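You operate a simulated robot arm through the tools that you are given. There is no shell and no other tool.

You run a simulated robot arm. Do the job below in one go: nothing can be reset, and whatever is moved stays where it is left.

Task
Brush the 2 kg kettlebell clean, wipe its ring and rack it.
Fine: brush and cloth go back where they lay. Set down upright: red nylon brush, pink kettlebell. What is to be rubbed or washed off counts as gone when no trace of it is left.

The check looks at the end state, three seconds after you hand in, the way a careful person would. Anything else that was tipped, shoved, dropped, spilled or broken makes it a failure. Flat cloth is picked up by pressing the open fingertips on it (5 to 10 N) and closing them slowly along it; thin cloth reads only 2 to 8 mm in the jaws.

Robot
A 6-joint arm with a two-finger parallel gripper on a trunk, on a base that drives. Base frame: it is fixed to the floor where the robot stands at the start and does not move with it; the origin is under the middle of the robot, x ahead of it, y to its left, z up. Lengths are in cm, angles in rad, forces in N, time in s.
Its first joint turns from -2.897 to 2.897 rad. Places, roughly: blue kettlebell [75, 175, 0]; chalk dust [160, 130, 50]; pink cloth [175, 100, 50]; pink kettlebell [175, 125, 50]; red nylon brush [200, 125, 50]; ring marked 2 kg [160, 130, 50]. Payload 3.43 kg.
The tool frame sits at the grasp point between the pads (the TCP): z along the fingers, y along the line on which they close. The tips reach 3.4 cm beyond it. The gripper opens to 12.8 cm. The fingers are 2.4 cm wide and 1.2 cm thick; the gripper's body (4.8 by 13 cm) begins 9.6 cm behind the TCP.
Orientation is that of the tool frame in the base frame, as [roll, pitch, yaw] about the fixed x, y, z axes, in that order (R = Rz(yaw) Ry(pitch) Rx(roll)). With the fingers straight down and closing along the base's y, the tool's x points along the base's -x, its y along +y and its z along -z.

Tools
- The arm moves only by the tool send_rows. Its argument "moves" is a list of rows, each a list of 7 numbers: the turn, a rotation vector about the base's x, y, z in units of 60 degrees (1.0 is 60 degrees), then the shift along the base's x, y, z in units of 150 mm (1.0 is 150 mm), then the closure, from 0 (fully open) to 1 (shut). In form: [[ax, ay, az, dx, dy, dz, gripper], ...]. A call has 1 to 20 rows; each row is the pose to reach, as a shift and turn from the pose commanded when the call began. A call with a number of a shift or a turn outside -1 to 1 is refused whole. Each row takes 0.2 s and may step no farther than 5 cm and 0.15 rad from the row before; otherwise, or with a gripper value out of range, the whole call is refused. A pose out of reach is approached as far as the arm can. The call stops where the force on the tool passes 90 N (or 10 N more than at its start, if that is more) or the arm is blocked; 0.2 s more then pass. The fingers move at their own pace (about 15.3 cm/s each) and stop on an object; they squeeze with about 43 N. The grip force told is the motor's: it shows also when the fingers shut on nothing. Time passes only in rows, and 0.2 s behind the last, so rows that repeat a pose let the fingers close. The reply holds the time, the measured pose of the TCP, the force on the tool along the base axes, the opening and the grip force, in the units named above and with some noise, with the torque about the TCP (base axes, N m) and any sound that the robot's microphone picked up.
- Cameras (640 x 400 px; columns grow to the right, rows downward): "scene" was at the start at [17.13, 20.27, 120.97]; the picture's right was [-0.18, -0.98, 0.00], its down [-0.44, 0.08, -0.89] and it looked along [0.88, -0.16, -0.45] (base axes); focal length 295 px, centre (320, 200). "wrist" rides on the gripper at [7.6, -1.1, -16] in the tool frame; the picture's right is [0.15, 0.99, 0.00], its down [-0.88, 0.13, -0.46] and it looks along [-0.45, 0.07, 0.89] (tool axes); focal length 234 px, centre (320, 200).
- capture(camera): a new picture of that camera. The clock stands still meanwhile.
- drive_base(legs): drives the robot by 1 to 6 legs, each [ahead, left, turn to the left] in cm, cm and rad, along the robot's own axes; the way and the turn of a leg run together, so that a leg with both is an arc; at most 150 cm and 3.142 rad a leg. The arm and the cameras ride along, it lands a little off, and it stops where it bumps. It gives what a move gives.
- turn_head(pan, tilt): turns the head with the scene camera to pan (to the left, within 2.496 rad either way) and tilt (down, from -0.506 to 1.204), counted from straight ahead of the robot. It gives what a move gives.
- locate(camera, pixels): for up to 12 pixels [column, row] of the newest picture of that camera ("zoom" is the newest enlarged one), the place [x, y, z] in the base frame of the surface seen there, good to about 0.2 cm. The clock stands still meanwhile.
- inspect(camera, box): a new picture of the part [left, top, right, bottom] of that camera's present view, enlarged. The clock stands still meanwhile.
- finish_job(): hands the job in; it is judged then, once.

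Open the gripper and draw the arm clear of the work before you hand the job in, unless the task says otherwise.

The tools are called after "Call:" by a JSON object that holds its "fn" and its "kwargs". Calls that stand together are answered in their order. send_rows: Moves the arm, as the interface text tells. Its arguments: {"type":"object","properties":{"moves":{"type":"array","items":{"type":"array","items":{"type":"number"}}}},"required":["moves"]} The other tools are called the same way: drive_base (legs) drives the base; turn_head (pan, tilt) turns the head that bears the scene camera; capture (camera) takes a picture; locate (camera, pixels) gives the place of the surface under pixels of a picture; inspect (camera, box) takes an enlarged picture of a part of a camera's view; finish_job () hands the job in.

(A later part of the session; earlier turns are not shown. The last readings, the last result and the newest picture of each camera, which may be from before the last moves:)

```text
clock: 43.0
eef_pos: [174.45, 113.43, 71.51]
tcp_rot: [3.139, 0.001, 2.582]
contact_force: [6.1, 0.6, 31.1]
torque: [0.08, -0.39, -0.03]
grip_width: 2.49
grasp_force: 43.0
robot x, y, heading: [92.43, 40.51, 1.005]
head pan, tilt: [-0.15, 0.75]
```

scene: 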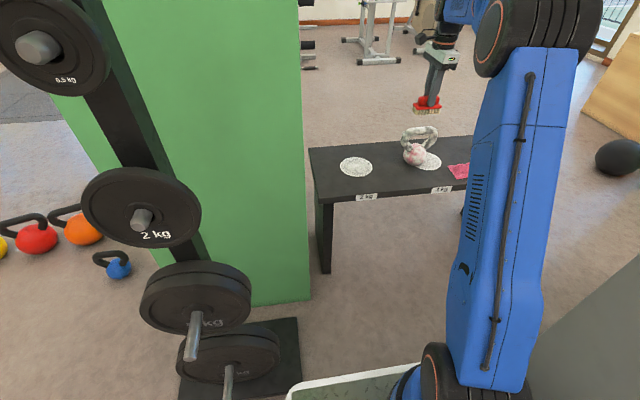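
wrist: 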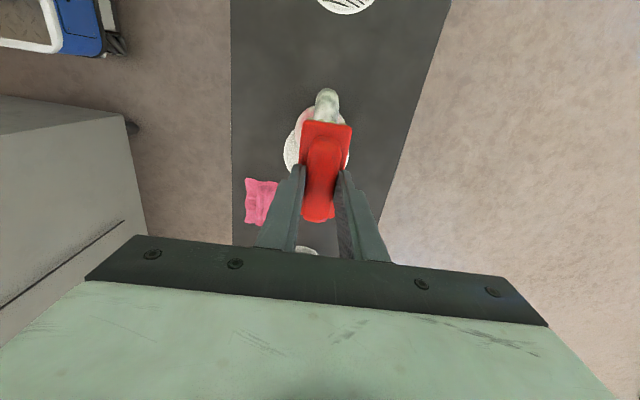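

Contact is stiff (about 10 N per mm). I back off to a light touch and stroke along the handle bar by ±3 cm.

Call:
{"fn": "send_rows", "kwargs": {"moves": [[0, 0, 0, 0, 0, 0.017, 1], [0, 0, 0, 0, 0, 0.017, 1]]}}

Call:
{"fn": "send_rows", "kwargs": {"moves": [[0, 0, 0, 0.056, -0.036, 0, 1], [0, 0, 0, 0.112, -0.072, 0, 1], [0, 0, 0, 0.168, -0.108, 0, 1], [0, 0, 0, 0.112, -0.072, 0, 1], [0, 0, 0, 0.056, -0.036, 0, 1], [0, 0, 0, 0, 0, 0, 1], [0, 0, 0, -0.056, 0.036, 0, 1], [0, 0, 0, -0.112, 0.072, 0, 1], [0, 0, 0, -0.168, 0.108, 0, 1], [0, 0, 0, -0.112, 0.072, 0, 1], [0, 0, 0, -0.056, 0.036, 0, 1], [0, 0, 0, 0, 0, 0, 1]]}}

Call:
{"fn": "inspect", "kwargs": {"camera": "scene", "box": [390, 100, 470, 165]}}

```text
clock: 43.6
eef_pos: [174.31, 113.3, 71.44]
tcp_rot: [3.14, 0.001, 2.583]
contact_force: [8.0, 0.7, 17.1]
torque: [-0.15, -0.85, 0.0]
grip_width: 2.51
grasp_force: 42.8
robot x, y, heading: [92.47, 40.72, 1.005]
head pan, tilt: [-0.15, 0.75]
```

```text
clock: 46.2
eef_pos: [174.32, 113.51, 71.31]
tcp_rot: [-3.141, -0.001, 2.585]
contact_force: [-3.8, 5.6, 18.4]
torque: [0.85, 0.89, -0.08]
grip_width: 2.53
grasp_force: 42.6
robot x, y, heading: [92.32, 40.51, 1.005]
head pan, tilt: [-0.15, 0.75]
```

```text
6.15 times, centred on (430, 132) of scene
```

zoom: 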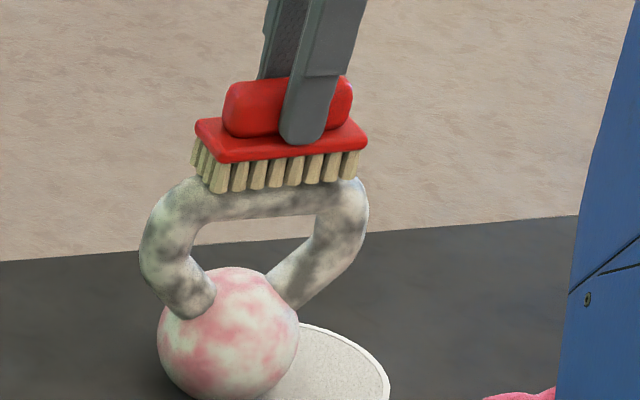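

Bell stayed upright with about 18 N vertical and a few N lateral. I lift the brush a bit to see what came off the bar.

Call:
{"fn": "send_rows", "kwargs": {"moves": [[0, 0, 0, 0, 0, 0.1, 1], [0, 0, 0, 0, 0, 0.3, 1], [0, 0, 0, 0, 0, 0.3, 1]]}}

Call:
{"fn": "inspect", "kwargs": {"camera": "scene", "box": [390, 110, 470, 175]}}

Call:
{"fn": "capture", "kwargs": {"camera": "wrist"}}

```text
clock: 47.0
eef_pos: [174.49, 113.44, 75.82]
tcp_rot: [-3.14, -0.001, 2.583]
contact_force: [0.3, -0.4, -1.5]
torque: [-0.01, 0.02, 0.01]
grip_width: 2.49
grasp_force: 43.2
robot x, y, heading: [92.44, 40.56, 1.003]
head pan, tilt: [-0.15, 0.75]
```

```text
6.15 times, centred on (430, 142) of scene
```

zoom: 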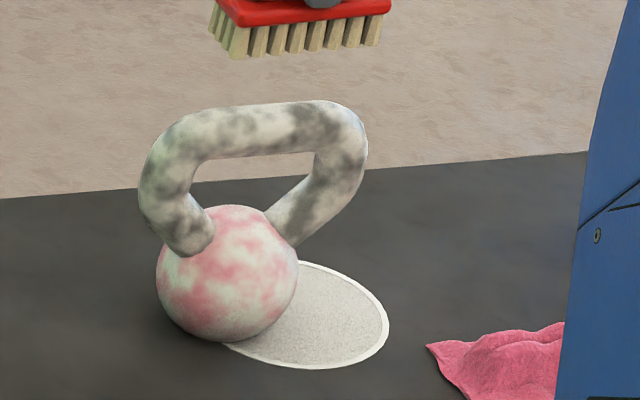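

```text
taken
```

wrist: 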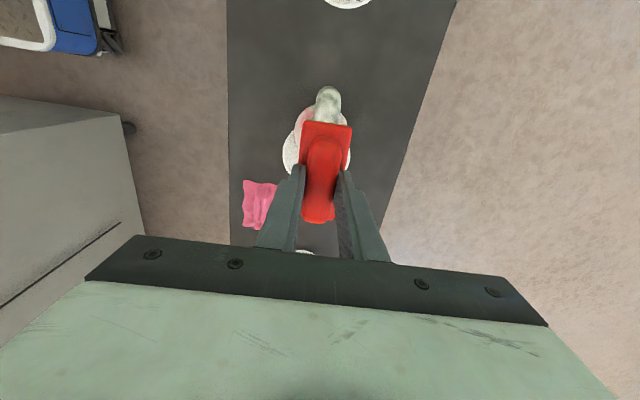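

No change is visible from the front. I shift the brush 8 cm to the right so that the wrist camera can see the handle's top unobstructed.

Call:
{"fn": "send_rows", "kwargs": {"moves": [[0, 0, 0, 0.22, -0.144, 0.1, 1], [0, 0, 0, 0.45, -0.29, 0.2, 1], [0, 0, 0, 0.45, -0.29, 0.2, 1]]}}

Call:
{"fn": "capture", "kwargs": {"camera": "wrist"}}

Call:
{"fn": "inspect", "kwargs": {"camera": "wrist", "box": [256, 10, 384, 90]}}

```text
clock: 47.8
eef_pos: [181.32, 108.92, 78.85]
tcp_rot: [-3.14, 0.002, 2.584]
contact_force: [-0.8, 0.2, -1.1]
torque: [0.02, 0.01, 0.03]
grip_width: 2.47
grasp_force: 42.6
robot x, y, heading: [92.03, 40.84, 1.007]
head pan, tilt: [-0.15, 0.75]
```

```text
taken
```

wrist: 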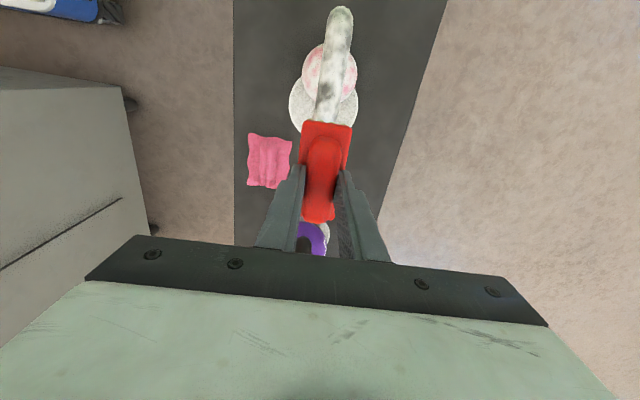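

```text
5.00 times, centred on (320, 50) of wrist
```

zoom: 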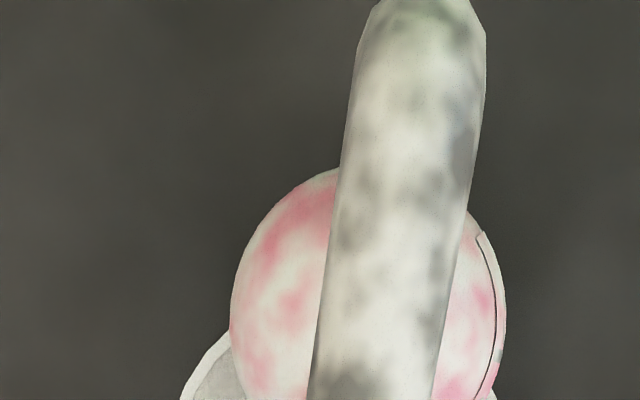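

The bar's top is still mottled white. I return to the same touching pose and make several faster strokes along the bar, then compare from this same viewpoint.

Call:
{"fn": "send_rows", "kwargs": {"moves": [[0, 0, 0, -0.22, 0.144, -0.1, 1], [0, 0, 0, -0.45, 0.29, -0.2, 1], [0, 0, 0, -0.45, 0.29, -0.42, 1], [0, 0, 0, -0.45, 0.29, -0.5, 1], [0, 0, 0, -0.254, 0.164, -0.5, 1], [0, 0, 0, -0.45, 0.29, -0.5, 1], [0, 0, 0, -0.646, 0.416, -0.5, 1], [0, 0, 0, -0.45, 0.29, -0.5, 1], [0, 0, 0, -0.254, 0.164, -0.5, 1], [0, 0, 0, -0.45, 0.29, -0.5, 1], [0, 0, 0, -0.646, 0.416, -0.5, 1], [0, 0, 0, -0.45, 0.29, -0.5, 1], [0, 0, 0, -0.254, 0.164, -0.5, 1], [0, 0, 0, -0.45, 0.29, -0.5, 1], [0, 0, 0, -0.646, 0.416, -0.5, 1], [0, 0, 0, -0.45, 0.29, -0.5, 1]]}}

Call:
{"fn": "send_rows", "kwargs": {"moves": [[0, 0, 0, 0, 0, 0.15, 1], [0, 0, 0, 0, 0, 0.3, 1], [0, 0, 0, 0.22, -0.144, 0.4, 1], [0, 0, 0, 0.45, -0.29, 0.5, 1], [0, 0, 0, 0.45, -0.29, 0.5, 1]]}}

Call:
{"fn": "inspect", "kwargs": {"camera": "wrist", "box": [256, 10, 384, 90]}}

Call:
{"fn": "inspect", "kwargs": {"camera": "scene", "box": [390, 110, 470, 175]}}

```text
clock: 49.4
eef_pos: [172.42, 114.72, 72.83]
tcp_rot: [3.122, 0.007, 2.583]
contact_force: [3.7, -1.8, 28.1]
torque: [-0.48, -0.75, -0.02]
grip_width: 2.52
grasp_force: 42.8
robot x, y, heading: [92.69, 40.56, 1.002]
head pan, tilt: [-0.15, 0.75]
stopped in row 8: the force on the tool passed its limit at 94 N (the readings are from after the stop); the commanded pose is now the measured one
```

```text
clock: 50.6
eef_pos: [179.09, 110.57, 79.77]
tcp_rot: [3.128, 0.005, 2.583]
contact_force: [1.1, 0.1, -1.3]
torque: [0.02, 0.03, -0.02]
grip_width: 2.47
grasp_force: 42.4
robot x, y, heading: [92.31, 40.32, 1.009]
head pan, tilt: [-0.15, 0.75]
```

```text
5.00 times, centred on (320, 50) of wrist
```

zoom: 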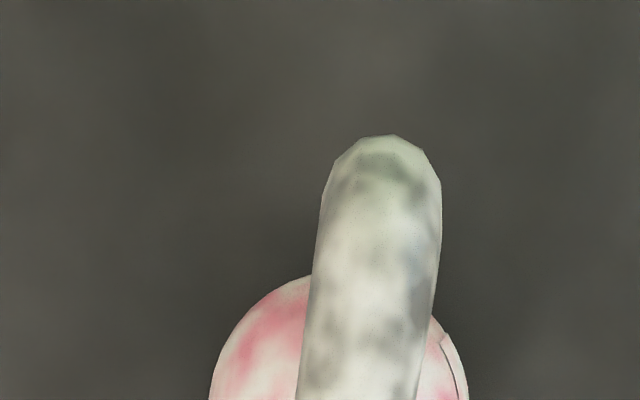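

```text
6.15 times, centred on (430, 142) of scene
```

zoom: 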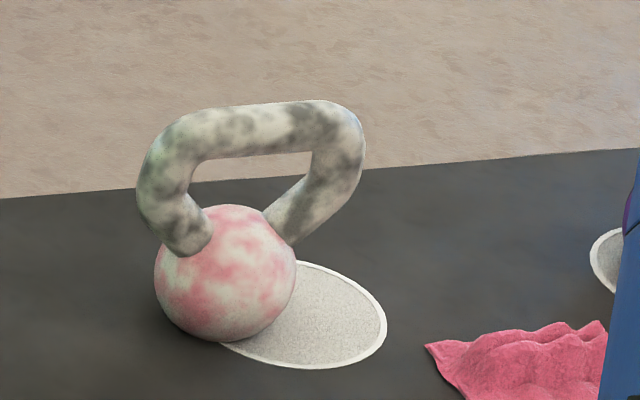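

The force spiked in that fast stroke, so I check that the brush still sits properly in the fingers and the bell is unharmed.

Call:
{"fn": "capture", "kwargs": {"camera": "wrist"}}

Call:
{"fn": "inspect", "kwargs": {"camera": "scene", "box": [390, 60, 490, 175]}}

```text
taken
```

wrist: 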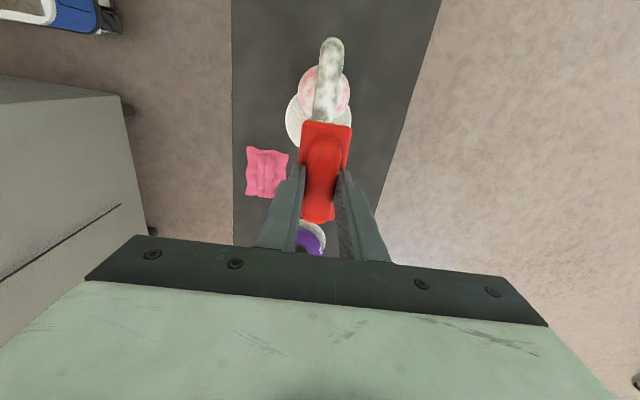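

```text
3.48 times, centred on (440, 118) of scene
```

zoom: 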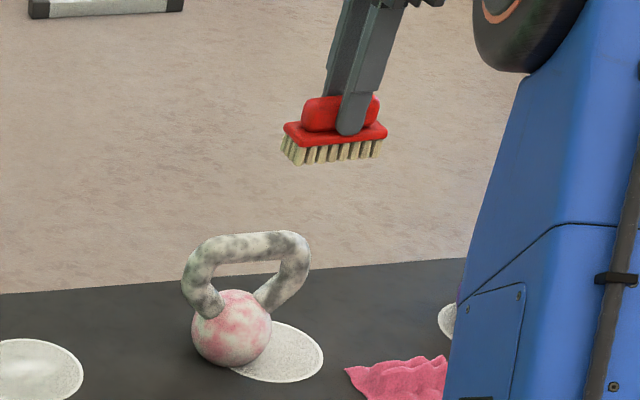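

The brush sits unchanged. I take a tight baseline picture of the bar before repeating gentle slow strokes.

Call:
{"fn": "inspect", "kwargs": {"camera": "scene", "box": [402, 122, 454, 154]}}

Call:
{"fn": "locate", "kwargs": {"camera": "zoom", "pixels": [[100, 180], [190, 80], [290, 60], [400, 60], [480, 120], [290, 130], [350, 300], [200, 330], [300, 380], [150, 380]]}}

```text
12.31 times, centred on (428, 138) of scene
```

zoom: 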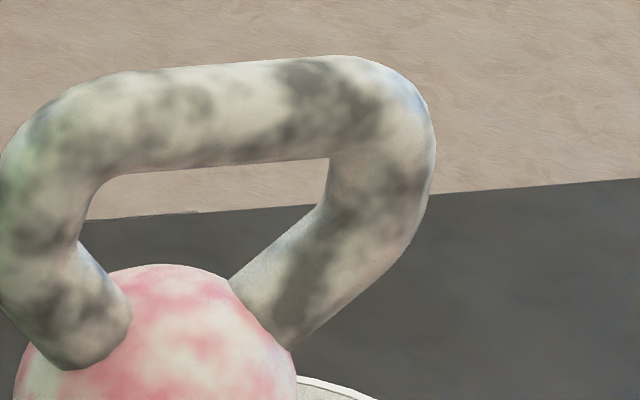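

```text
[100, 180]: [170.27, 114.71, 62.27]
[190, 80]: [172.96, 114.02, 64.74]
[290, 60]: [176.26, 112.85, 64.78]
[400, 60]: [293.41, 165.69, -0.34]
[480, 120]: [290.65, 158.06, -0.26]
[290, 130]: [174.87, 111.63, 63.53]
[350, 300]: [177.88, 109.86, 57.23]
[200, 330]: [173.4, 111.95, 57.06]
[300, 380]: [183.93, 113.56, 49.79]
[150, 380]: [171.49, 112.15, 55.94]
```

Now I go back over the bar, and approach contact carefully again for slow gentle strokes.

Call:
{"fn": "send_rows", "kwargs": {"moves": [[0, 0, 0, -0.165, 0.105, -0.1, 1], [0, 0, 0, -0.331, 0.209, -0.3, 1], [0, 0, 0, -0.331, 0.209, -0.5, 1], [0, 0, 0, -0.331, 0.209, -0.54, 1], [0, 0, 0, -0.331, 0.209, -0.54, 1]]}}

Call:
{"fn": "send_rows", "kwargs": {"moves": [[0, 0, 0, 0, 0, -0.01, 1], [0, 0, 0, 0, 0, -0.01, 1]]}}

Call:
{"fn": "send_rows", "kwargs": {"moves": [[0, 0, 0, 0, 0, -0.01, 1], [0, 0, 0, 0, 0, -0.01, 1]]}}

Call:
{"fn": "send_rows", "kwargs": {"moves": [[0, 0, 0, 0, 0, -0.01, 1], [0, 0, 0, 0, 0, -0.01, 1]]}}

```text
clock: 51.8
eef_pos: [173.98, 113.59, 71.8]
tcp_rot: [3.128, 0.007, 2.583]
contact_force: [0.3, -0.2, -0.8]
torque: [0.02, 0.0, -0.01]
grip_width: 2.49
grasp_force: 43.9
robot x, y, heading: [92.78, 40.54, 1.004]
head pan, tilt: [-0.15, 0.75]
```

```text
clock: 52.4
eef_pos: [174.03, 113.69, 71.65]
tcp_rot: [3.129, 0.007, 2.583]
contact_force: [-0.1, 0.2, -0.7]
torque: [0.0, 0.0, 0.02]
grip_width: 2.49
grasp_force: 43.5
robot x, y, heading: [92.42, 40.35, 1.005]
head pan, tilt: [-0.15, 0.75]
```

```text
clock: 53.0
eef_pos: [174.17, 113.67, 71.53]
tcp_rot: [3.128, 0.006, 2.583]
contact_force: [-0.2, -0.1, -0.7]
torque: [0.0, 0.01, 0.02]
grip_width: 2.5
grasp_force: 43.4
robot x, y, heading: [92.53, 40.41, 1.007]
head pan, tilt: [-0.15, 0.75]
```

```text
clock: 53.6
eef_pos: [174.09, 113.62, 71.52]
tcp_rot: [3.127, 0.005, 2.584]
contact_force: [2.2, 1.6, 8.3]
torque: [0.24, 0.14, -0.1]
grip_width: 2.47
grasp_force: 43.0
robot x, y, heading: [92.73, 40.4, 1.004]
head pan, tilt: [-0.15, 0.75]
```

Contact at 8 N. I stroke slowly ±3 cm along the bar.

Call:
{"fn": "send_rows", "kwargs": {"moves": [[0, 0, 0, 0.034, -0.022, 0, 1], [0, 0, 0, 0.068, -0.043, 0, 1], [0, 0, 0, 0.102, -0.065, 0, 1], [0, 0, 0, 0.136, -0.086, 0, 1], [0, 0, 0, 0.168, -0.108, 0, 1], [0, 0, 0, 0.136, -0.086, 0, 1], [0, 0, 0, 0.102, -0.065, 0, 1], [0, 0, 0, 0.068, -0.043, 0, 1], [0, 0, 0, 0.034, -0.022, 0, 1], [0, 0, 0, 0, 0, 0, 1], [0, 0, 0, -0.034, 0.022, 0, 1], [0, 0, 0, -0.068, 0.043, 0, 1], [0, 0, 0, -0.102, 0.065, 0, 1], [0, 0, 0, -0.136, 0.086, 0, 1], [0, 0, 0, -0.168, 0.108, 0, 1], [0, 0, 0, -0.136, 0.086, 0, 1], [0, 0, 0, -0.102, 0.065, 0, 1], [0, 0, 0, -0.068, 0.043, 0, 1], [0, 0, 0, -0.034, 0.022, 0, 1], [0, 0, 0, 0, 0, 0, 1]]}}

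Call:
{"fn": "inspect", "kwargs": {"camera": "scene", "box": [402, 122, 454, 154]}}

```text
clock: 57.8
eef_pos: [174.13, 113.59, 71.23]
tcp_rot: [3.129, 0.007, 2.583]
contact_force: [1.6, 2.8, 18.7]
torque: [0.7, 0.59, -0.13]
grip_width: 2.5
grasp_force: 42.9
robot x, y, heading: [92.65, 40.46, 0.998]
head pan, tilt: [-0.15, 0.75]
```

```text
12.31 times, centred on (428, 138) of scene
```

zoom: 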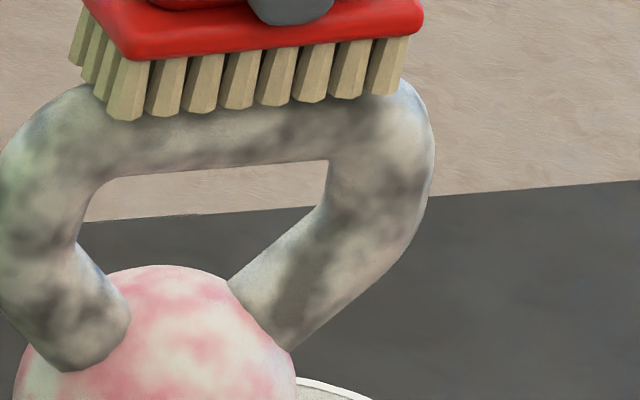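

The bell stands still under 19 N. I lift and compare the bar's top.

Call:
{"fn": "send_rows", "kwargs": {"moves": [[0, 0, 0, 0, 0, 0.15, 1], [0, 0, 0, 0, 0, 0.3, 1], [0, 0, 0, 0.22, -0.144, 0.4, 1], [0, 0, 0, 0.45, -0.29, 0.5, 1], [0, 0, 0, 0.45, -0.29, 0.5, 1]]}}

Call:
{"fn": "inspect", "kwargs": {"camera": "scene", "box": [402, 122, 454, 154]}}

Call:
{"fn": "inspect", "kwargs": {"camera": "wrist", "box": [256, 0, 384, 80]}}

```text
clock: 59.0
eef_pos: [180.74, 109.39, 79.02]
tcp_rot: [3.126, 0.003, 2.584]
contact_force: [0.6, -0.9, -0.8]
torque: [0.02, 0.02, 0.01]
grip_width: 2.49
grasp_force: 42.5
robot x, y, heading: [92.5, 40.48, 1.004]
head pan, tilt: [-0.15, 0.75]
```

```text
12.31 times, centred on (428, 138) of scene
```

zoom: 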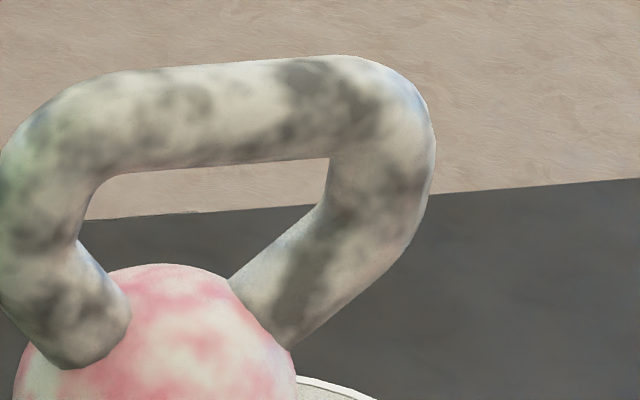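

```text
5.00 times, centred on (320, 40) of wrist
```

zoom: 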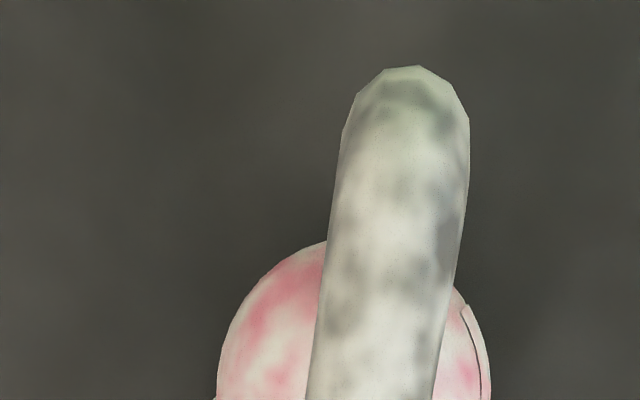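

The bar looks the same as before. I repeat the very first zoom box of this standpoint to compare the overall chalk cover with the untouched state.

Call:
{"fn": "inspect", "kwargs": {"camera": "scene", "box": [380, 110, 492, 180]}}

```text
5.71 times, centred on (436, 145) of scene
```

zoom: 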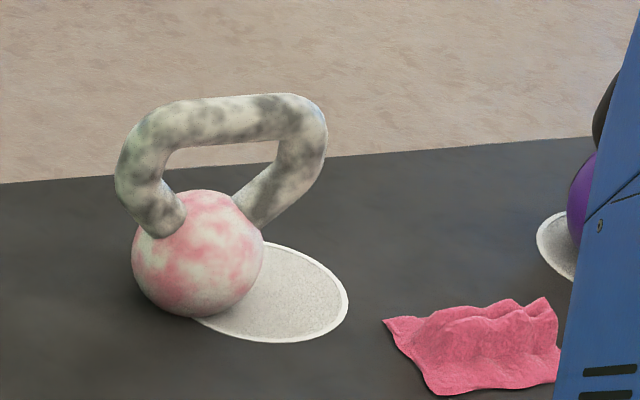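

There may be a slight overall fade only, so all sides probably need brushing. Next I tilt the tool by 50° about the bench direction so the bristles face the ball's front, moving to the robot side of the bell at safe height.

Call:
{"fn": "send_rows", "kwargs": {"moves": [[0.1, -0.064, 0, -0.114, -0.04, 0, 1], [0.2, -0.129, 0, -0.229, -0.08, 0, 1], [0.301, -0.193, 0, -0.343, -0.12, 0, 1], [0.401, -0.257, 0, -0.457, -0.16, 0, 1], [0.501, -0.321, 0, -0.571, -0.2, 0, 1], [0.602, -0.386, 0, -0.686, -0.24, 0, 1], [0.702, -0.45, 0, -0.8, -0.28, 0, 1], [0.702, -0.45, 0, -0.8, -0.28, 0, 1]]}}

Call:
{"fn": "capture", "kwargs": {"camera": "scene"}}

Call:
{"fn": "capture", "kwargs": {"camera": "wrist"}}

```text
clock: 60.8
eef_pos: [168.76, 105.01, 78.74]
tcp_rot: [2.256, 0.011, 2.573]
contact_force: [-0.3, -1.1, -0.8]
torque: [-0.01, 0.01, 0.0]
grip_width: 2.5
grasp_force: 42.5
robot x, y, heading: [92.55, 41.04, 1.002]
head pan, tilt: [-0.15, 0.75]
```

```text
taken
```

scene: 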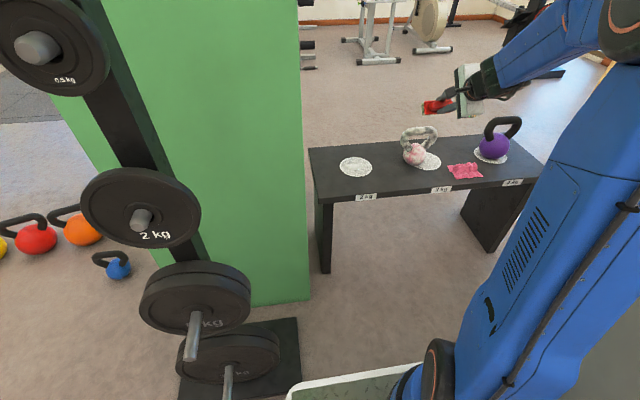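

```text
taken
```

wrist: 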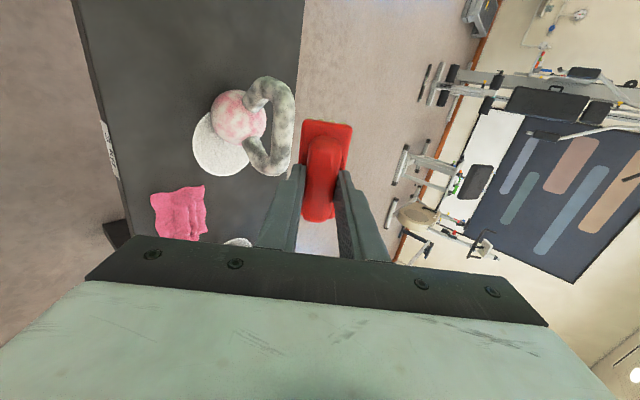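

The tilt is right: bristles face away from the robot. I descend to z≈63 in front of the ball, then look.

Call:
{"fn": "send_rows", "kwargs": {"moves": [[0, 0, 0, 0, 0, -0.25, 1], [0, 0, 0, 0, 0, -0.5, 1], [0, 0, 0, 0, 0, -0.75, 1], [0, 0, 0, 0, 0, -1.0, 1]]}}

Call:
{"fn": "send_rows", "kwargs": {"moves": [[0, 0, 0, 0, 0, -0.06, 1], [0, 0, 0, 0, 0, -0.12, 1], [0, 0, 0, 0, 0, -0.12, 1]]}}

Call:
{"fn": "inspect", "kwargs": {"camera": "scene", "box": [380, 90, 492, 180]}}

Call:
{"fn": "capture", "kwargs": {"camera": "wrist"}}

```text
clock: 61.8
eef_pos: [168.76, 105.0, 63.8]
tcp_rot: [2.256, 0.012, 2.575]
contact_force: [-0.8, 0.5, -0.2]
torque: [-0.06, 0.02, 0.0]
grip_width: 2.51
grasp_force: 42.6
robot x, y, heading: [92.21, 40.63, 1.0]
head pan, tilt: [-0.15, 0.75]
```

```text
clock: 62.6
eef_pos: [168.67, 105.06, 61.95]
tcp_rot: [2.255, 0.013, 2.578]
contact_force: [-0.6, 0.5, -0.4]
torque: [-0.01, 0.0, 0.03]
grip_width: 2.5
grasp_force: 43.3
robot x, y, heading: [92.36, 40.49, 1.001]
head pan, tilt: [-0.15, 0.75]
```

```text
4.44 times, centred on (436, 135) of scene
```

zoom: 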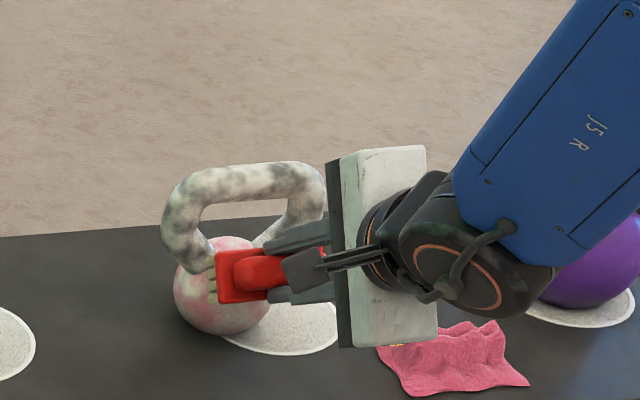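

```text
taken
```

wrist: 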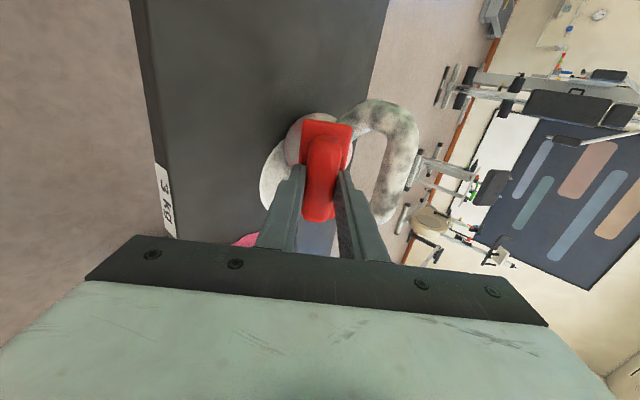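

The brush is about 2.4 cm before the ball's front. I approach along the bristle direction, first 1.8 cm then in 1.5 mm steps.

Call:
{"fn": "send_rows", "kwargs": {"moves": [[0, 0, 0, 0.0275, 0.043, -0.0429, 1], [0, 0, 0, 0.0495, 0.0774, -0.0772, 1], [0, 0, 0, 0.0495, 0.0774, -0.0772, 1]]}}

Call:
{"fn": "send_rows", "kwargs": {"moves": [[0, 0, 0, 0.0041, 0.0065, -0.0064, 1], [0, 0, 0, 0.0041, 0.0065, -0.0064, 1]]}}

Call:
{"fn": "send_rows", "kwargs": {"moves": [[0, 0, 0, 0.0041, 0.0065, -0.0064, 1], [0, 0, 0, 0.0041, 0.0065, -0.0064, 1]]}}

Call:
{"fn": "send_rows", "kwargs": {"moves": [[0, 0, 0, 0.0041, 0.0065, -0.0064, 1], [0, 0, 0, 0.0041, 0.0065, -0.0064, 1]]}}

```text
clock: 63.4
eef_pos: [169.47, 106.2, 60.93]
tcp_rot: [2.256, 0.012, 2.576]
contact_force: [0.3, 0.8, -1.7]
torque: [-0.01, 0.05, 0.01]
grip_width: 2.46
grasp_force: 43.3
robot x, y, heading: [92.31, 40.54, 1.01]
head pan, tilt: [-0.15, 0.75]
```

```text
clock: 64.0
eef_pos: [169.68, 106.18, 60.66]
tcp_rot: [2.255, 0.011, 2.576]
contact_force: [-0.7, 0.4, -0.6]
torque: [-0.01, 0.03, 0.01]
grip_width: 2.51
grasp_force: 43.0
robot x, y, heading: [92.63, 40.36, 1.004]
head pan, tilt: [-0.15, 0.75]
```

```text
clock: 64.6
eef_pos: [169.53, 106.35, 60.63]
tcp_rot: [2.255, 0.014, 2.576]
contact_force: [0.8, 0.0, 0.2]
torque: [-0.03, 0.02, -0.02]
grip_width: 2.52
grasp_force: 42.7
robot x, y, heading: [92.59, 40.32, 1.002]
head pan, tilt: [-0.15, 0.75]
```

```text
clock: 65.2
eef_pos: [169.66, 106.53, 60.53]
tcp_rot: [2.256, 0.012, 2.577]
contact_force: [0.0, -1.0, -1.2]
torque: [-0.03, 0.02, -0.02]
grip_width: 2.5
grasp_force: 42.6
robot x, y, heading: [92.42, 40.71, 1.004]
head pan, tilt: [-0.15, 0.75]
```

Call:
{"fn": "send_rows", "kwargs": {"moves": [[0, 0, 0, 0.0041, 0.0065, -0.0064, 1], [0, 0, 0, 0.0041, 0.0065, -0.0064, 1]]}}

Call:
{"fn": "send_rows", "kwargs": {"moves": [[0, 0, 0, 0.0041, 0.0065, -0.0064, 1], [0, 0, 0, 0.0041, 0.0065, -0.0064, 1]]}}

Call:
{"fn": "send_rows", "kwargs": {"moves": [[0, 0, 0, 0.0041, 0.0065, -0.0064, 1], [0, 0, 0, 0.0041, 0.0065, -0.0064, 1]]}}

Call:
{"fn": "inspect", "kwargs": {"camera": "scene", "box": [390, 110, 470, 175]}}

```text
clock: 65.8
eef_pos: [169.89, 106.55, 60.34]
tcp_rot: [2.256, 0.011, 2.574]
contact_force: [-0.2, 0.8, -0.6]
torque: [-0.03, 0.03, 0.01]
grip_width: 2.48
grasp_force: 43.0
robot x, y, heading: [92.39, 40.68, 1.004]
head pan, tilt: [-0.15, 0.75]
```

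```text
clock: 66.4
eef_pos: [169.87, 106.74, 60.21]
tcp_rot: [2.254, 0.011, 2.576]
contact_force: [-0.7, 0.1, -0.6]
torque: [-0.02, -0.01, 0.01]
grip_width: 2.49
grasp_force: 42.7
robot x, y, heading: [92.48, 41.18, 1.0]
head pan, tilt: [-0.15, 0.75]
```

```text
clock: 67.0
eef_pos: [169.83, 106.71, 60.17]
tcp_rot: [2.255, 0.012, 2.576]
contact_force: [0.3, -0.7, -1.1]
torque: [-0.04, 0.03, -0.02]
grip_width: 2.48
grasp_force: 43.0
robot x, y, heading: [92.52, 40.89, 1.0]
head pan, tilt: [-0.15, 0.75]
```

```text
6.15 times, centred on (430, 142) of scene
```

zoom: 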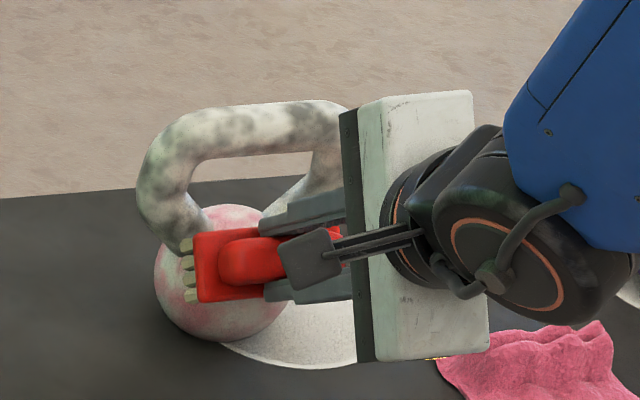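

No contact yet; I go on in 1.5 mm steps.

Call:
{"fn": "send_rows", "kwargs": {"moves": [[0, 0, 0, 0.0041, 0.0065, -0.0064, 1], [0, 0, 0, 0.0041, 0.0065, -0.0064, 1]]}}

Call:
{"fn": "send_rows", "kwargs": {"moves": [[0, 0, 0, 0.0041, 0.0065, -0.0064, 1], [0, 0, 0, 0.0041, 0.0065, -0.0064, 1]]}}

Call:
{"fn": "send_rows", "kwargs": {"moves": [[0, 0, 0, 0.0041, 0.0065, -0.0064, 1], [0, 0, 0, 0.0041, 0.0065, -0.0064, 1]]}}

```text
clock: 67.6
eef_pos: [170.09, 106.9, 60.07]
tcp_rot: [2.255, 0.012, 2.576]
contact_force: [0.1, 0.5, -0.8]
torque: [0.0, 0.02, 0.03]
grip_width: 2.48
grasp_force: 42.9
robot x, y, heading: [92.58, 40.31, 1.004]
head pan, tilt: [-0.15, 0.75]
```

```text
clock: 68.2
eef_pos: [170.05, 106.94, 60.0]
tcp_rot: [2.256, 0.012, 2.576]
contact_force: [-4.4, -5.8, 4.1]
torque: [-0.09, 0.07, 0.06]
grip_width: 2.52
grasp_force: 43.1
robot x, y, heading: [92.64, 40.8, 1.004]
head pan, tilt: [-0.15, 0.75]
```

```text
clock: 68.8
eef_pos: [170.08, 107.11, 60.12]
tcp_rot: [2.253, 0.01, 2.574]
contact_force: [-10.3, -19.0, 16.9]
torque: [0.13, -0.07, 0.01]
grip_width: 2.51
grasp_force: 43.1
robot x, y, heading: [93.05, 40.6, 1.002]
head pan, tilt: [-0.15, 0.75]
```

Contact found. I back off 1 mm and stroke ±3 cm along the bench direction.

Call:
{"fn": "send_rows", "kwargs": {"moves": [[0, 0, 0, -0.0027, -0.0043, 0.0043, 1], [0, 0, 0, 0.031, -0.026, 0.0043, 1], [0, 0, 0, 0.065, -0.048, 0.0043, 1], [0, 0, 0, 0.099, -0.07, 0.0043, 1], [0, 0, 0, 0.133, -0.09, 0.0043, 1], [0, 0, 0, 0.165, -0.112, 0.0043, 1], [0, 0, 0, 0.133, -0.09, 0.0043, 1], [0, 0, 0, 0.099, -0.07, 0.0043, 1], [0, 0, 0, 0.065, -0.048, 0.0043, 1], [0, 0, 0, 0.031, -0.026, 0.0043, 1], [0, 0, 0, -0.0027, -0.0043, 0.0043, 1], [0, 0, 0, -0.036, 0.017, 0.0043, 1], [0, 0, 0, -0.07, 0.039, 0.0043, 1], [0, 0, 0, -0.104, 0.06, 0.0043, 1], [0, 0, 0, -0.138, 0.082, 0.0043, 1], [0, 0, 0, -0.17, 0.104, 0.0043, 1], [0, 0, 0, -0.138, 0.082, 0.0043, 1], [0, 0, 0, -0.104, 0.06, 0.0043, 1], [0, 0, 0, -0.07, 0.039, 0.0043, 1], [0, 0, 0, -0.0027, -0.0043, 0.0043, 1]]}}

Call:
{"fn": "send_rows", "kwargs": {"moves": [[0, 0, 0, -0.0825, -0.129, 0.128, 1], [0, 0, 0, -0.165, -0.258, 0.257, 1], [0, 0, 0, -0.247, -0.387, 0.386, 1], [0, 0, 0, -0.247, -0.387, 0.386, 1]]}}

Call:
{"fn": "inspect", "kwargs": {"camera": "scene", "box": [380, 110, 492, 180]}}

Call:
{"fn": "inspect", "kwargs": {"camera": "wrist", "box": [200, 60, 420, 200]}}

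```text
clock: 71.8
eef_pos: [168.83, 107.64, 60.48]
tcp_rot: [2.25, 0.014, 2.571]
contact_force: [-2.2, -25.8, 25.2]
torque: [-0.42, -0.79, -0.83]
grip_width: 2.5
grasp_force: 43.1
robot x, y, heading: [92.21, 40.57, 1.004]
head pan, tilt: [-0.15, 0.75]
stopped in row 15: the force on the tool passed its limit at 92 N (the readings are from after the stop); the commanded pose is now the measured one
```

```text
clock: 72.8
eef_pos: [164.9, 102.16, 65.97]
tcp_rot: [2.253, 0.015, 2.574]
contact_force: [-1.0, 0.8, -1.2]
torque: [-0.02, -0.01, -0.03]
grip_width: 2.51
grasp_force: 43.2
robot x, y, heading: [92.68, 40.21, 1.008]
head pan, tilt: [-0.15, 0.75]
```

```text
5.71 times, centred on (436, 145) of scene
```

zoom: 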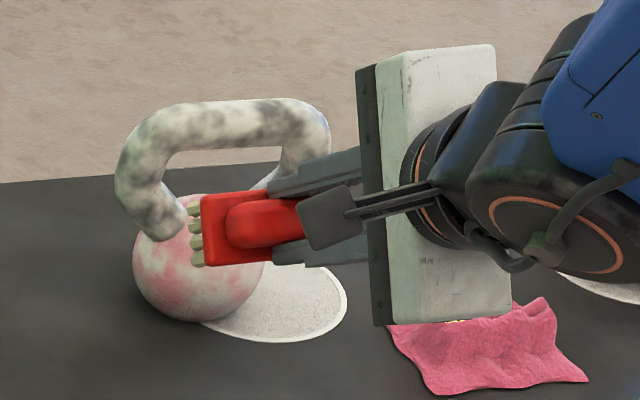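

```text
2.86 times, centred on (310, 130) of wrist
```

zoom: 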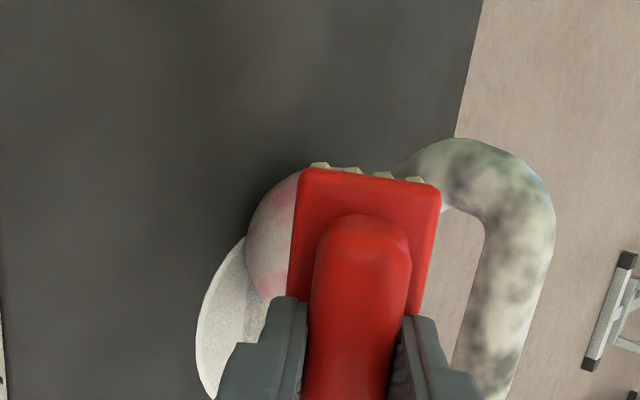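

The force limit tripped on the left part again (bristle rows seem to catch), bell still upright. I back the brush away toward the robot and up to see the ball's front.

Call:
{"fn": "send_rows", "kwargs": {"moves": [[0, 0, 0, -0.1, -0.15, 0.25, 1], [0, 0, 0, -0.2, -0.3, 0.5, 1], [0, 0, 0, -0.25, -0.4, 0.75, 1], [0, 0, 0, -0.25, -0.4, 0.95, 1], [0, 0, 0, -0.25, -0.4, 0.95, 1]]}}

Call:
{"fn": "inspect", "kwargs": {"camera": "scene", "box": [380, 110, 492, 180]}}

Call:
{"fn": "capture", "kwargs": {"camera": "wrist"}}

```text
clock: 74.0
eef_pos: [161.26, 95.91, 80.41]
tcp_rot: [2.254, 0.015, 2.574]
contact_force: [-0.3, 0.7, -1.2]
torque: [-0.05, -0.01, 0.03]
grip_width: 2.49
grasp_force: 42.7
robot x, y, heading: [92.34, 40.46, 1.007]
head pan, tilt: [-0.15, 0.75]
```

```text
5.71 times, centred on (436, 145) of scene
```

zoom: 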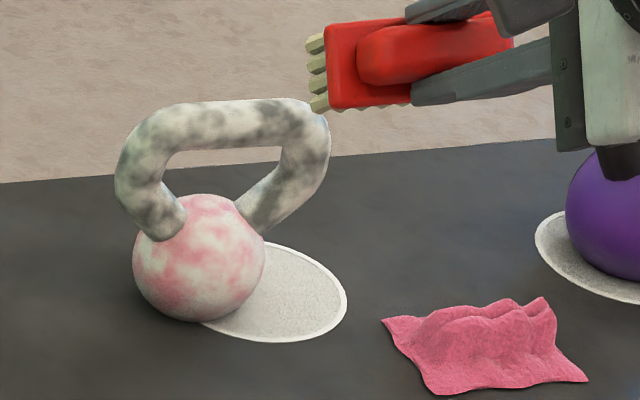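

```text
taken
```

wrist: 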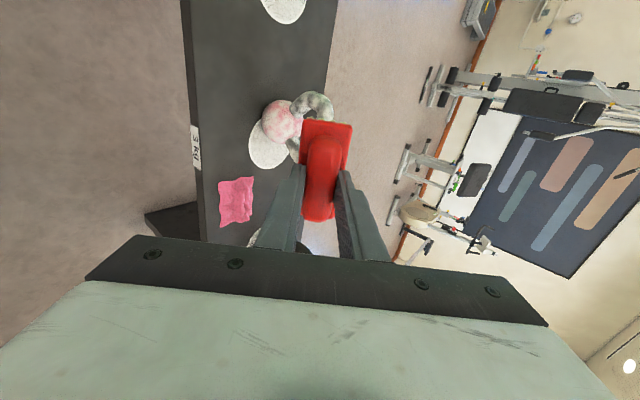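

I take the same tight zoom as before (box 402-454, 122-154) to compare the ball and handle after this stroke.

Call:
{"fn": "inspect", "kwargs": {"camera": "scene", "box": [402, 122, 454, 154]}}

Call:
{"fn": "inspect", "kwargs": {"camera": "scene", "box": [398, 136, 436, 168]}}

```text
12.31 times, centred on (428, 138) of scene
```

zoom: 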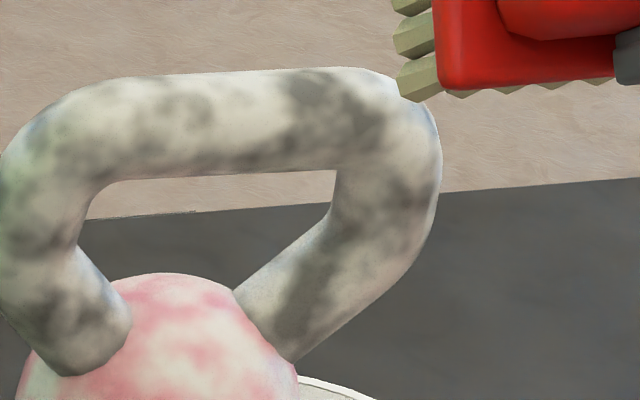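

```text
12.50 times, centred on (417, 152) of scene
```

zoom: 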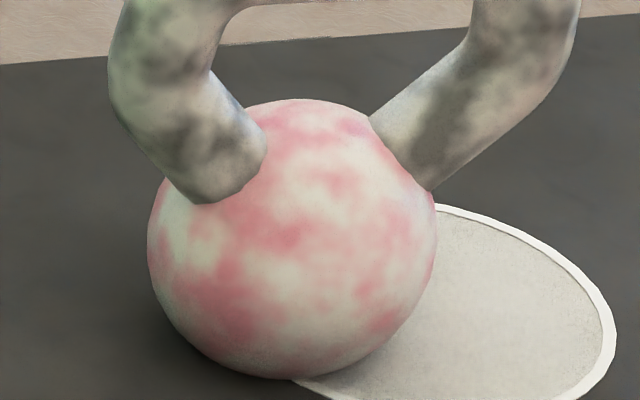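

The pattern is unchanged locally, so maybe far more rubbing is needed. I turn the tool back to vertical and return above the bar for a longer run of short strokes.

Call:
{"fn": "send_rows", "kwargs": {"moves": [[-0.102, 0.065, 0, 0.07, 0.1, 0, 1], [-0.204, 0.13, 0, 0.14, 0.2, 0, 1], [-0.306, 0.195, 0, 0.21, 0.3, 0, 1], [-0.408, 0.26, 0, 0.28, 0.4, 0, 1], [-0.51, 0.325, 0, 0.35, 0.5, 0, 1], [-0.612, 0.39, 0, 0.42, 0.6, 0, 1], [-0.715, 0.455, 0, 0.5, 0.7, 0, 1], [-0.715, 0.455, 0, 0.5, 0.7, 0, 1]]}}

Call:
{"fn": "send_rows", "kwargs": {"moves": [[0, 0, 0, 0.2, 0.25, 0, 1], [0, 0, 0, 0.357, 0.473, 0, 1], [0, 0, 0, 0.357, 0.473, -0.25, 1], [0, 0, 0, 0.357, 0.473, -0.5, 1], [0, 0, 0, 0.357, 0.473, -0.53, 1], [0, 0, 0, 0.357, 0.473, -0.53, 1]]}}

Call:
{"fn": "inspect", "kwargs": {"camera": "scene", "box": [390, 100, 470, 165]}}

```text
clock: 75.8
eef_pos: [168.69, 106.7, 80.44]
tcp_rot: [3.141, 0.01, 2.584]
contact_force: [0.0, 0.5, -1.2]
torque: [0.0, -0.01, -0.02]
grip_width: 2.49
grasp_force: 43.1
robot x, y, heading: [92.82, 40.35, 1.005]
head pan, tilt: [-0.15, 0.75]
```

```text
clock: 77.2
eef_pos: [173.88, 113.87, 72.33]
tcp_rot: [3.141, 0.009, 2.584]
contact_force: [0.1, -0.2, 0.0]
torque: [-0.02, -0.01, -0.01]
grip_width: 2.51
grasp_force: 43.0
robot x, y, heading: [92.69, 40.27, 1.001]
head pan, tilt: [-0.15, 0.75]
```

```text
6.15 times, centred on (430, 132) of scene
```

zoom: 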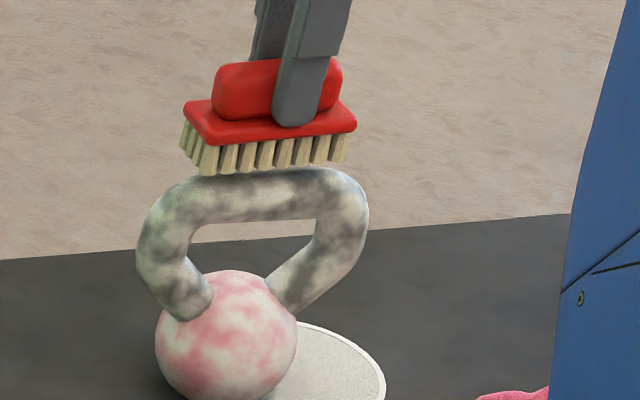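

The brush hovers just above the bar. I lower it to a light contact.

Call:
{"fn": "send_rows", "kwargs": {"moves": [[0, 0, 0, 0, 0, -0.02, 1], [0, 0, 0, 0, 0, -0.04, 1], [0, 0, 0, 0, 0, -0.04, 1]]}}

Call:
{"fn": "send_rows", "kwargs": {"moves": [[0, 0, 0, 0, 0, -0.01, 1], [0, 0, 0, 0, 0, -0.01, 1]]}}

Call:
{"fn": "send_rows", "kwargs": {"moves": [[0, 0, 0, 0, 0, -0.01, 1], [0, 0, 0, 0, 0, -0.01, 1]]}}

```text
clock: 78.0
eef_pos: [174.08, 113.74, 71.78]
tcp_rot: [3.14, 0.009, 2.585]
contact_force: [-1.0, 0.5, -0.4]
torque: [0.0, 0.0, 0.03]
grip_width: 2.53
grasp_force: 43.0
robot x, y, heading: [92.54, 40.39, 1.003]
head pan, tilt: [-0.15, 0.75]
```

```text
clock: 78.6
eef_pos: [174.09, 113.66, 71.56]
tcp_rot: [3.141, 0.011, 2.585]
contact_force: [-0.1, 0.5, -0.8]
torque: [0.02, -0.02, -0.04]
grip_width: 2.5
grasp_force: 43.2
robot x, y, heading: [92.55, 40.93, 1.007]
head pan, tilt: [-0.15, 0.75]
```

```text
clock: 79.2
eef_pos: [174.19, 113.64, 71.46]
tcp_rot: [3.139, 0.01, 2.584]
contact_force: [0.1, 0.0, -1.3]
torque: [0.02, 0.01, -0.04]
grip_width: 2.48
grasp_force: 43.2
robot x, y, heading: [92.57, 40.49, 1.007]
head pan, tilt: [-0.15, 0.75]
```

Call:
{"fn": "send_rows", "kwargs": {"moves": [[0, 0, 0, 0, 0, -0.01, 1], [0, 0, 0, 0, 0, -0.01, 1]]}}

Call:
{"fn": "send_rows", "kwargs": {"moves": [[0, 0, 0, 0, 0, -0.007, 1], [0, 0, 0, 0, 0, -0.007, 1]]}}

```text
clock: 79.8
eef_pos: [174.13, 113.61, 71.51]
tcp_rot: [3.138, 0.009, 2.585]
contact_force: [1.2, 1.3, 13.0]
torque: [0.4, 0.4, -0.06]
grip_width: 2.54
grasp_force: 42.8
robot x, y, heading: [92.36, 40.47, 1.005]
head pan, tilt: [-0.15, 0.75]
```

```text
clock: 80.4
eef_pos: [174.12, 113.7, 71.27]
tcp_rot: [3.136, 0.008, 2.585]
contact_force: [1.2, 1.3, 24.2]
torque: [0.59, 0.92, -0.06]
grip_width: 2.51
grasp_force: 42.9
robot x, y, heading: [92.52, 40.27, 1.005]
head pan, tilt: [-0.15, 0.75]
```

I back off to about 13 N and make twenty short quick strokes of ±1.8 cm, staying near the middle of the bar.

Call:
{"fn": "send_rows", "kwargs": {"moves": [[0, 0, 0, 0, 0, 0.007, 1], [0, 0, 0, 0.05, -0.032, 0.007, 1], [0, 0, 0, 0.101, -0.065, 0.007, 1], [0, 0, 0, 0.05, -0.032, 0.007, 1], [0, 0, 0, 0, 0, 0.007, 1], [0, 0, 0, -0.05, 0.032, 0.007, 1], [0, 0, 0, -0.101, 0.065, 0.007, 1], [0, 0, 0, -0.05, 0.032, 0.007, 1], [0, 0, 0, 0, 0, 0.007, 1], [0, 0, 0, 0.101, -0.065, 0.007, 1], [0, 0, 0, 0, 0, 0.007, 1], [0, 0, 0, -0.101, 0.065, 0.007, 1], [0, 0, 0, 0, 0, 0.007, 1], [0, 0, 0, 0.101, -0.065, 0.007, 1], [0, 0, 0, 0, 0, 0.007, 1], [0, 0, 0, -0.101, 0.065, 0.007, 1], [0, 0, 0, 0, 0, 0.007, 1], [0, 0, 0, 0.101, -0.065, 0.007, 1], [0, 0, 0, 0, 0, 0.007, 1]]}}

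Call:
{"fn": "inspect", "kwargs": {"camera": "scene", "box": [398, 136, 436, 168]}}

```text
clock: 84.4
eef_pos: [174.24, 113.52, 71.37]
tcp_rot: [3.138, 0.009, 2.582]
contact_force: [9.4, -1.4, 22.2]
torque: [-0.59, -1.21, 0.06]
grip_width: 2.52
grasp_force: 42.5
robot x, y, heading: [92.39, 40.59, 1.003]
head pan, tilt: [-0.15, 0.75]
```

```text
12.50 times, centred on (417, 152) of scene
```

zoom: 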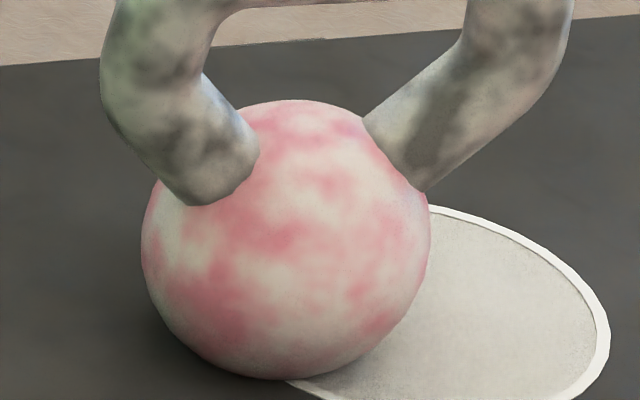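

The ball looks pinker than in the previous same-sized zoom, so the chalk seems to fade overall with rubbing. I continue with more short strokes on the bar.

Call:
{"fn": "send_rows", "kwargs": {"moves": [[0, 0, 0, -0.1, 0.065, 0.003, 1], [0, 0, 0, 0, 0, 0.003, 1], [0, 0, 0, 0.1, -0.065, 0.003, 1], [0, 0, 0, 0, 0, 0.003, 1], [0, 0, 0, -0.1, 0.065, 0.003, 1], [0, 0, 0, 0, 0, 0.003, 1], [0, 0, 0, 0.1, -0.065, 0.003, 1], [0, 0, 0, 0, 0, 0.003, 1], [0, 0, 0, -0.1, 0.065, 0.003, 1], [0, 0, 0, 0, 0, 0.003, 1], [0, 0, 0, 0.1, -0.065, 0.003, 1], [0, 0, 0, 0, 0, 0.003, 1], [0, 0, 0, -0.1, 0.065, 0.003, 1], [0, 0, 0, 0, 0, 0.003, 1], [0, 0, 0, 0.1, -0.065, 0.003, 1], [0, 0, 0, 0, 0, 0.003, 1], [0, 0, 0, -0.1, 0.065, 0.003, 1], [0, 0, 0, 0, 0, 0.003, 1], [0, 0, 0, 0.1, -0.065, 0.003, 1], [0, 0, 0, 0, 0, 0.003, 1]]}}

Call:
{"fn": "send_rows", "kwargs": {"moves": [[0, 0, 0, -0.1, 0.065, 0, 1], [0, 0, 0, 0, 0, 0, 1], [0, 0, 0, 0.1, -0.065, 0, 1], [0, 0, 0, 0, 0, 0, 1], [0, 0, 0, -0.1, 0.065, 0, 1], [0, 0, 0, 0, 0, 0, 1], [0, 0, 0, 0.1, -0.065, 0, 1], [0, 0, 0, 0, 0, 0, 1], [0, 0, 0, -0.1, 0.065, 0, 1], [0, 0, 0, 0, 0, 0, 1], [0, 0, 0, 0.1, -0.065, 0, 1], [0, 0, 0, 0, 0, 0, 1], [0, 0, 0, -0.1, 0.065, 0, 1], [0, 0, 0, 0, 0, 0, 1], [0, 0, 0, 0.1, -0.065, 0, 1], [0, 0, 0, 0, 0, 0, 1], [0, 0, 0, -0.1, 0.065, 0, 1], [0, 0, 0, 0, 0, 0, 1], [0, 0, 0, 0.1, -0.065, 0, 1], [0, 0, 0, 0, 0, 0, 1]]}}

Call:
{"fn": "inspect", "kwargs": {"camera": "scene", "box": [398, 136, 436, 168]}}

```text
clock: 88.6
eef_pos: [174.13, 113.54, 71.25]
tcp_rot: [3.141, 0.011, 2.583]
contact_force: [7.2, 0.2, 8.2]
torque: [-0.24, -0.68, 0.21]
grip_width: 2.5
grasp_force: 43.1
robot x, y, heading: [92.34, 40.5, 1.001]
head pan, tilt: [-0.15, 0.75]
```

```text
clock: 92.8
eef_pos: [174.29, 113.3, 71.26]
tcp_rot: [3.138, 0.01, 2.583]
contact_force: [10.2, -4.0, 19.5]
torque: [-0.69, -1.1, -0.04]
grip_width: 2.52
grasp_force: 42.8
robot x, y, heading: [92.65, 40.9, 1.007]
head pan, tilt: [-0.15, 0.75]
```

```text
12.50 times, centred on (417, 152) of scene
```

zoom: 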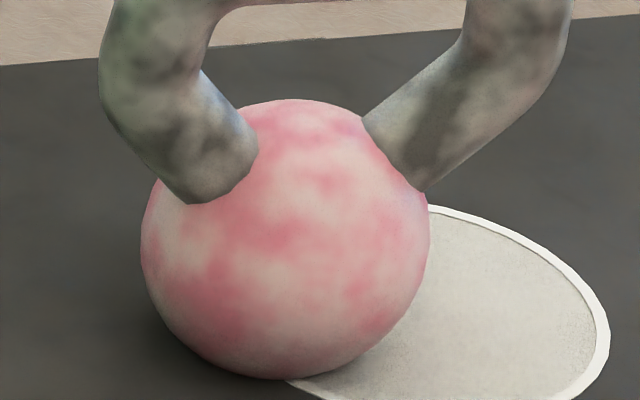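

The chalk clearly fades over the whole bell with rubbing. The bell stays put, so I continue the same strokes.

Call:
{"fn": "send_rows", "kwargs": {"moves": [[0, 0, 0, -0.1, 0.065, 0, 1], [0, 0, 0, 0, 0, 0, 1], [0, 0, 0, 0.1, -0.065, 0, 1], [0, 0, 0, 0, 0, 0, 1], [0, 0, 0, -0.1, 0.065, 0, 1], [0, 0, 0, 0, 0, 0, 1], [0, 0, 0, 0.1, -0.065, 0, 1], [0, 0, 0, 0, 0, 0, 1], [0, 0, 0, -0.1, 0.065, 0, 1], [0, 0, 0, 0, 0, 0, 1], [0, 0, 0, 0.1, -0.065, 0, 1], [0, 0, 0, 0, 0, 0, 1], [0, 0, 0, -0.1, 0.065, 0, 1], [0, 0, 0, 0, 0, 0, 1], [0, 0, 0, 0.1, -0.065, 0, 1], [0, 0, 0, 0, 0, 0, 1], [0, 0, 0, -0.1, 0.065, 0, 1], [0, 0, 0, 0, 0, 0, 1], [0, 0, 0, 0.1, -0.065, 0, 1], [0, 0, 0, 0, 0, 0, 1]]}}

Call:
{"fn": "send_rows", "kwargs": {"moves": [[0, 0, 0, -0.1, 0.065, 0, 1], [0, 0, 0, 0, 0, 0, 1], [0, 0, 0, 0.1, -0.065, 0, 1], [0, 0, 0, 0, 0, 0, 1], [0, 0, 0, -0.1, 0.065, 0, 1], [0, 0, 0, 0, 0, 0, 1], [0, 0, 0, 0.1, -0.065, 0, 1], [0, 0, 0, 0, 0, 0, 1], [0, 0, 0, -0.1, 0.065, 0, 1], [0, 0, 0, 0, 0, 0, 1], [0, 0, 0, 0.1, -0.065, 0, 1], [0, 0, 0, 0, 0, 0, 1], [0, 0, 0, -0.1, 0.065, 0, 1], [0, 0, 0, 0, 0, 0, 1], [0, 0, 0, 0.1, -0.065, 0, 1], [0, 0, 0, 0, 0, 0, 1], [0, 0, 0, -0.1, 0.065, 0, 1], [0, 0, 0, 0, 0, 0, 1], [0, 0, 0, 0.1, -0.065, 0, 1], [0, 0, 0, 0, 0, 0, 1]]}}

Call:
{"fn": "inspect", "kwargs": {"camera": "scene", "box": [390, 110, 470, 175]}}

```text
clock: 97.0
eef_pos: [174.17, 113.45, 71.55]
tcp_rot: [3.138, 0.01, 2.583]
contact_force: [12.3, -9.7, 30.6]
torque: [-1.34, -1.58, 0.05]
grip_width: 2.51
grasp_force: 42.8
robot x, y, heading: [93.07, 40.64, 0.997]
head pan, tilt: [-0.15, 0.75]
```

```text
clock: 101.2
eef_pos: [174.33, 113.56, 71.31]
tcp_rot: [3.141, 0.01, 2.584]
contact_force: [10.4, -5.1, 18.1]
torque: [-0.83, -1.26, 0.08]
grip_width: 2.51
grasp_force: 42.8
robot x, y, heading: [92.51, 40.29, 1.001]
head pan, tilt: [-0.15, 0.75]
```

```text
6.15 times, centred on (430, 142) of scene
```

zoom: 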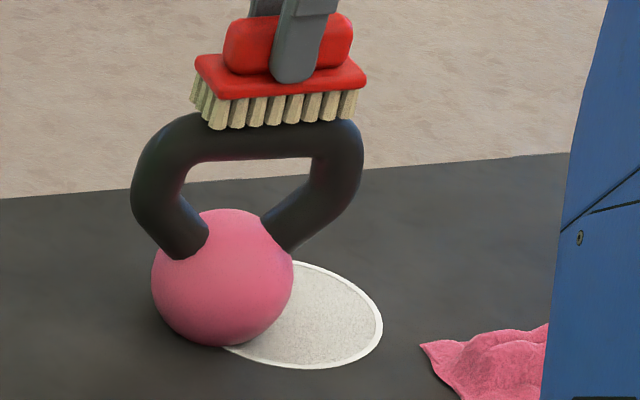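

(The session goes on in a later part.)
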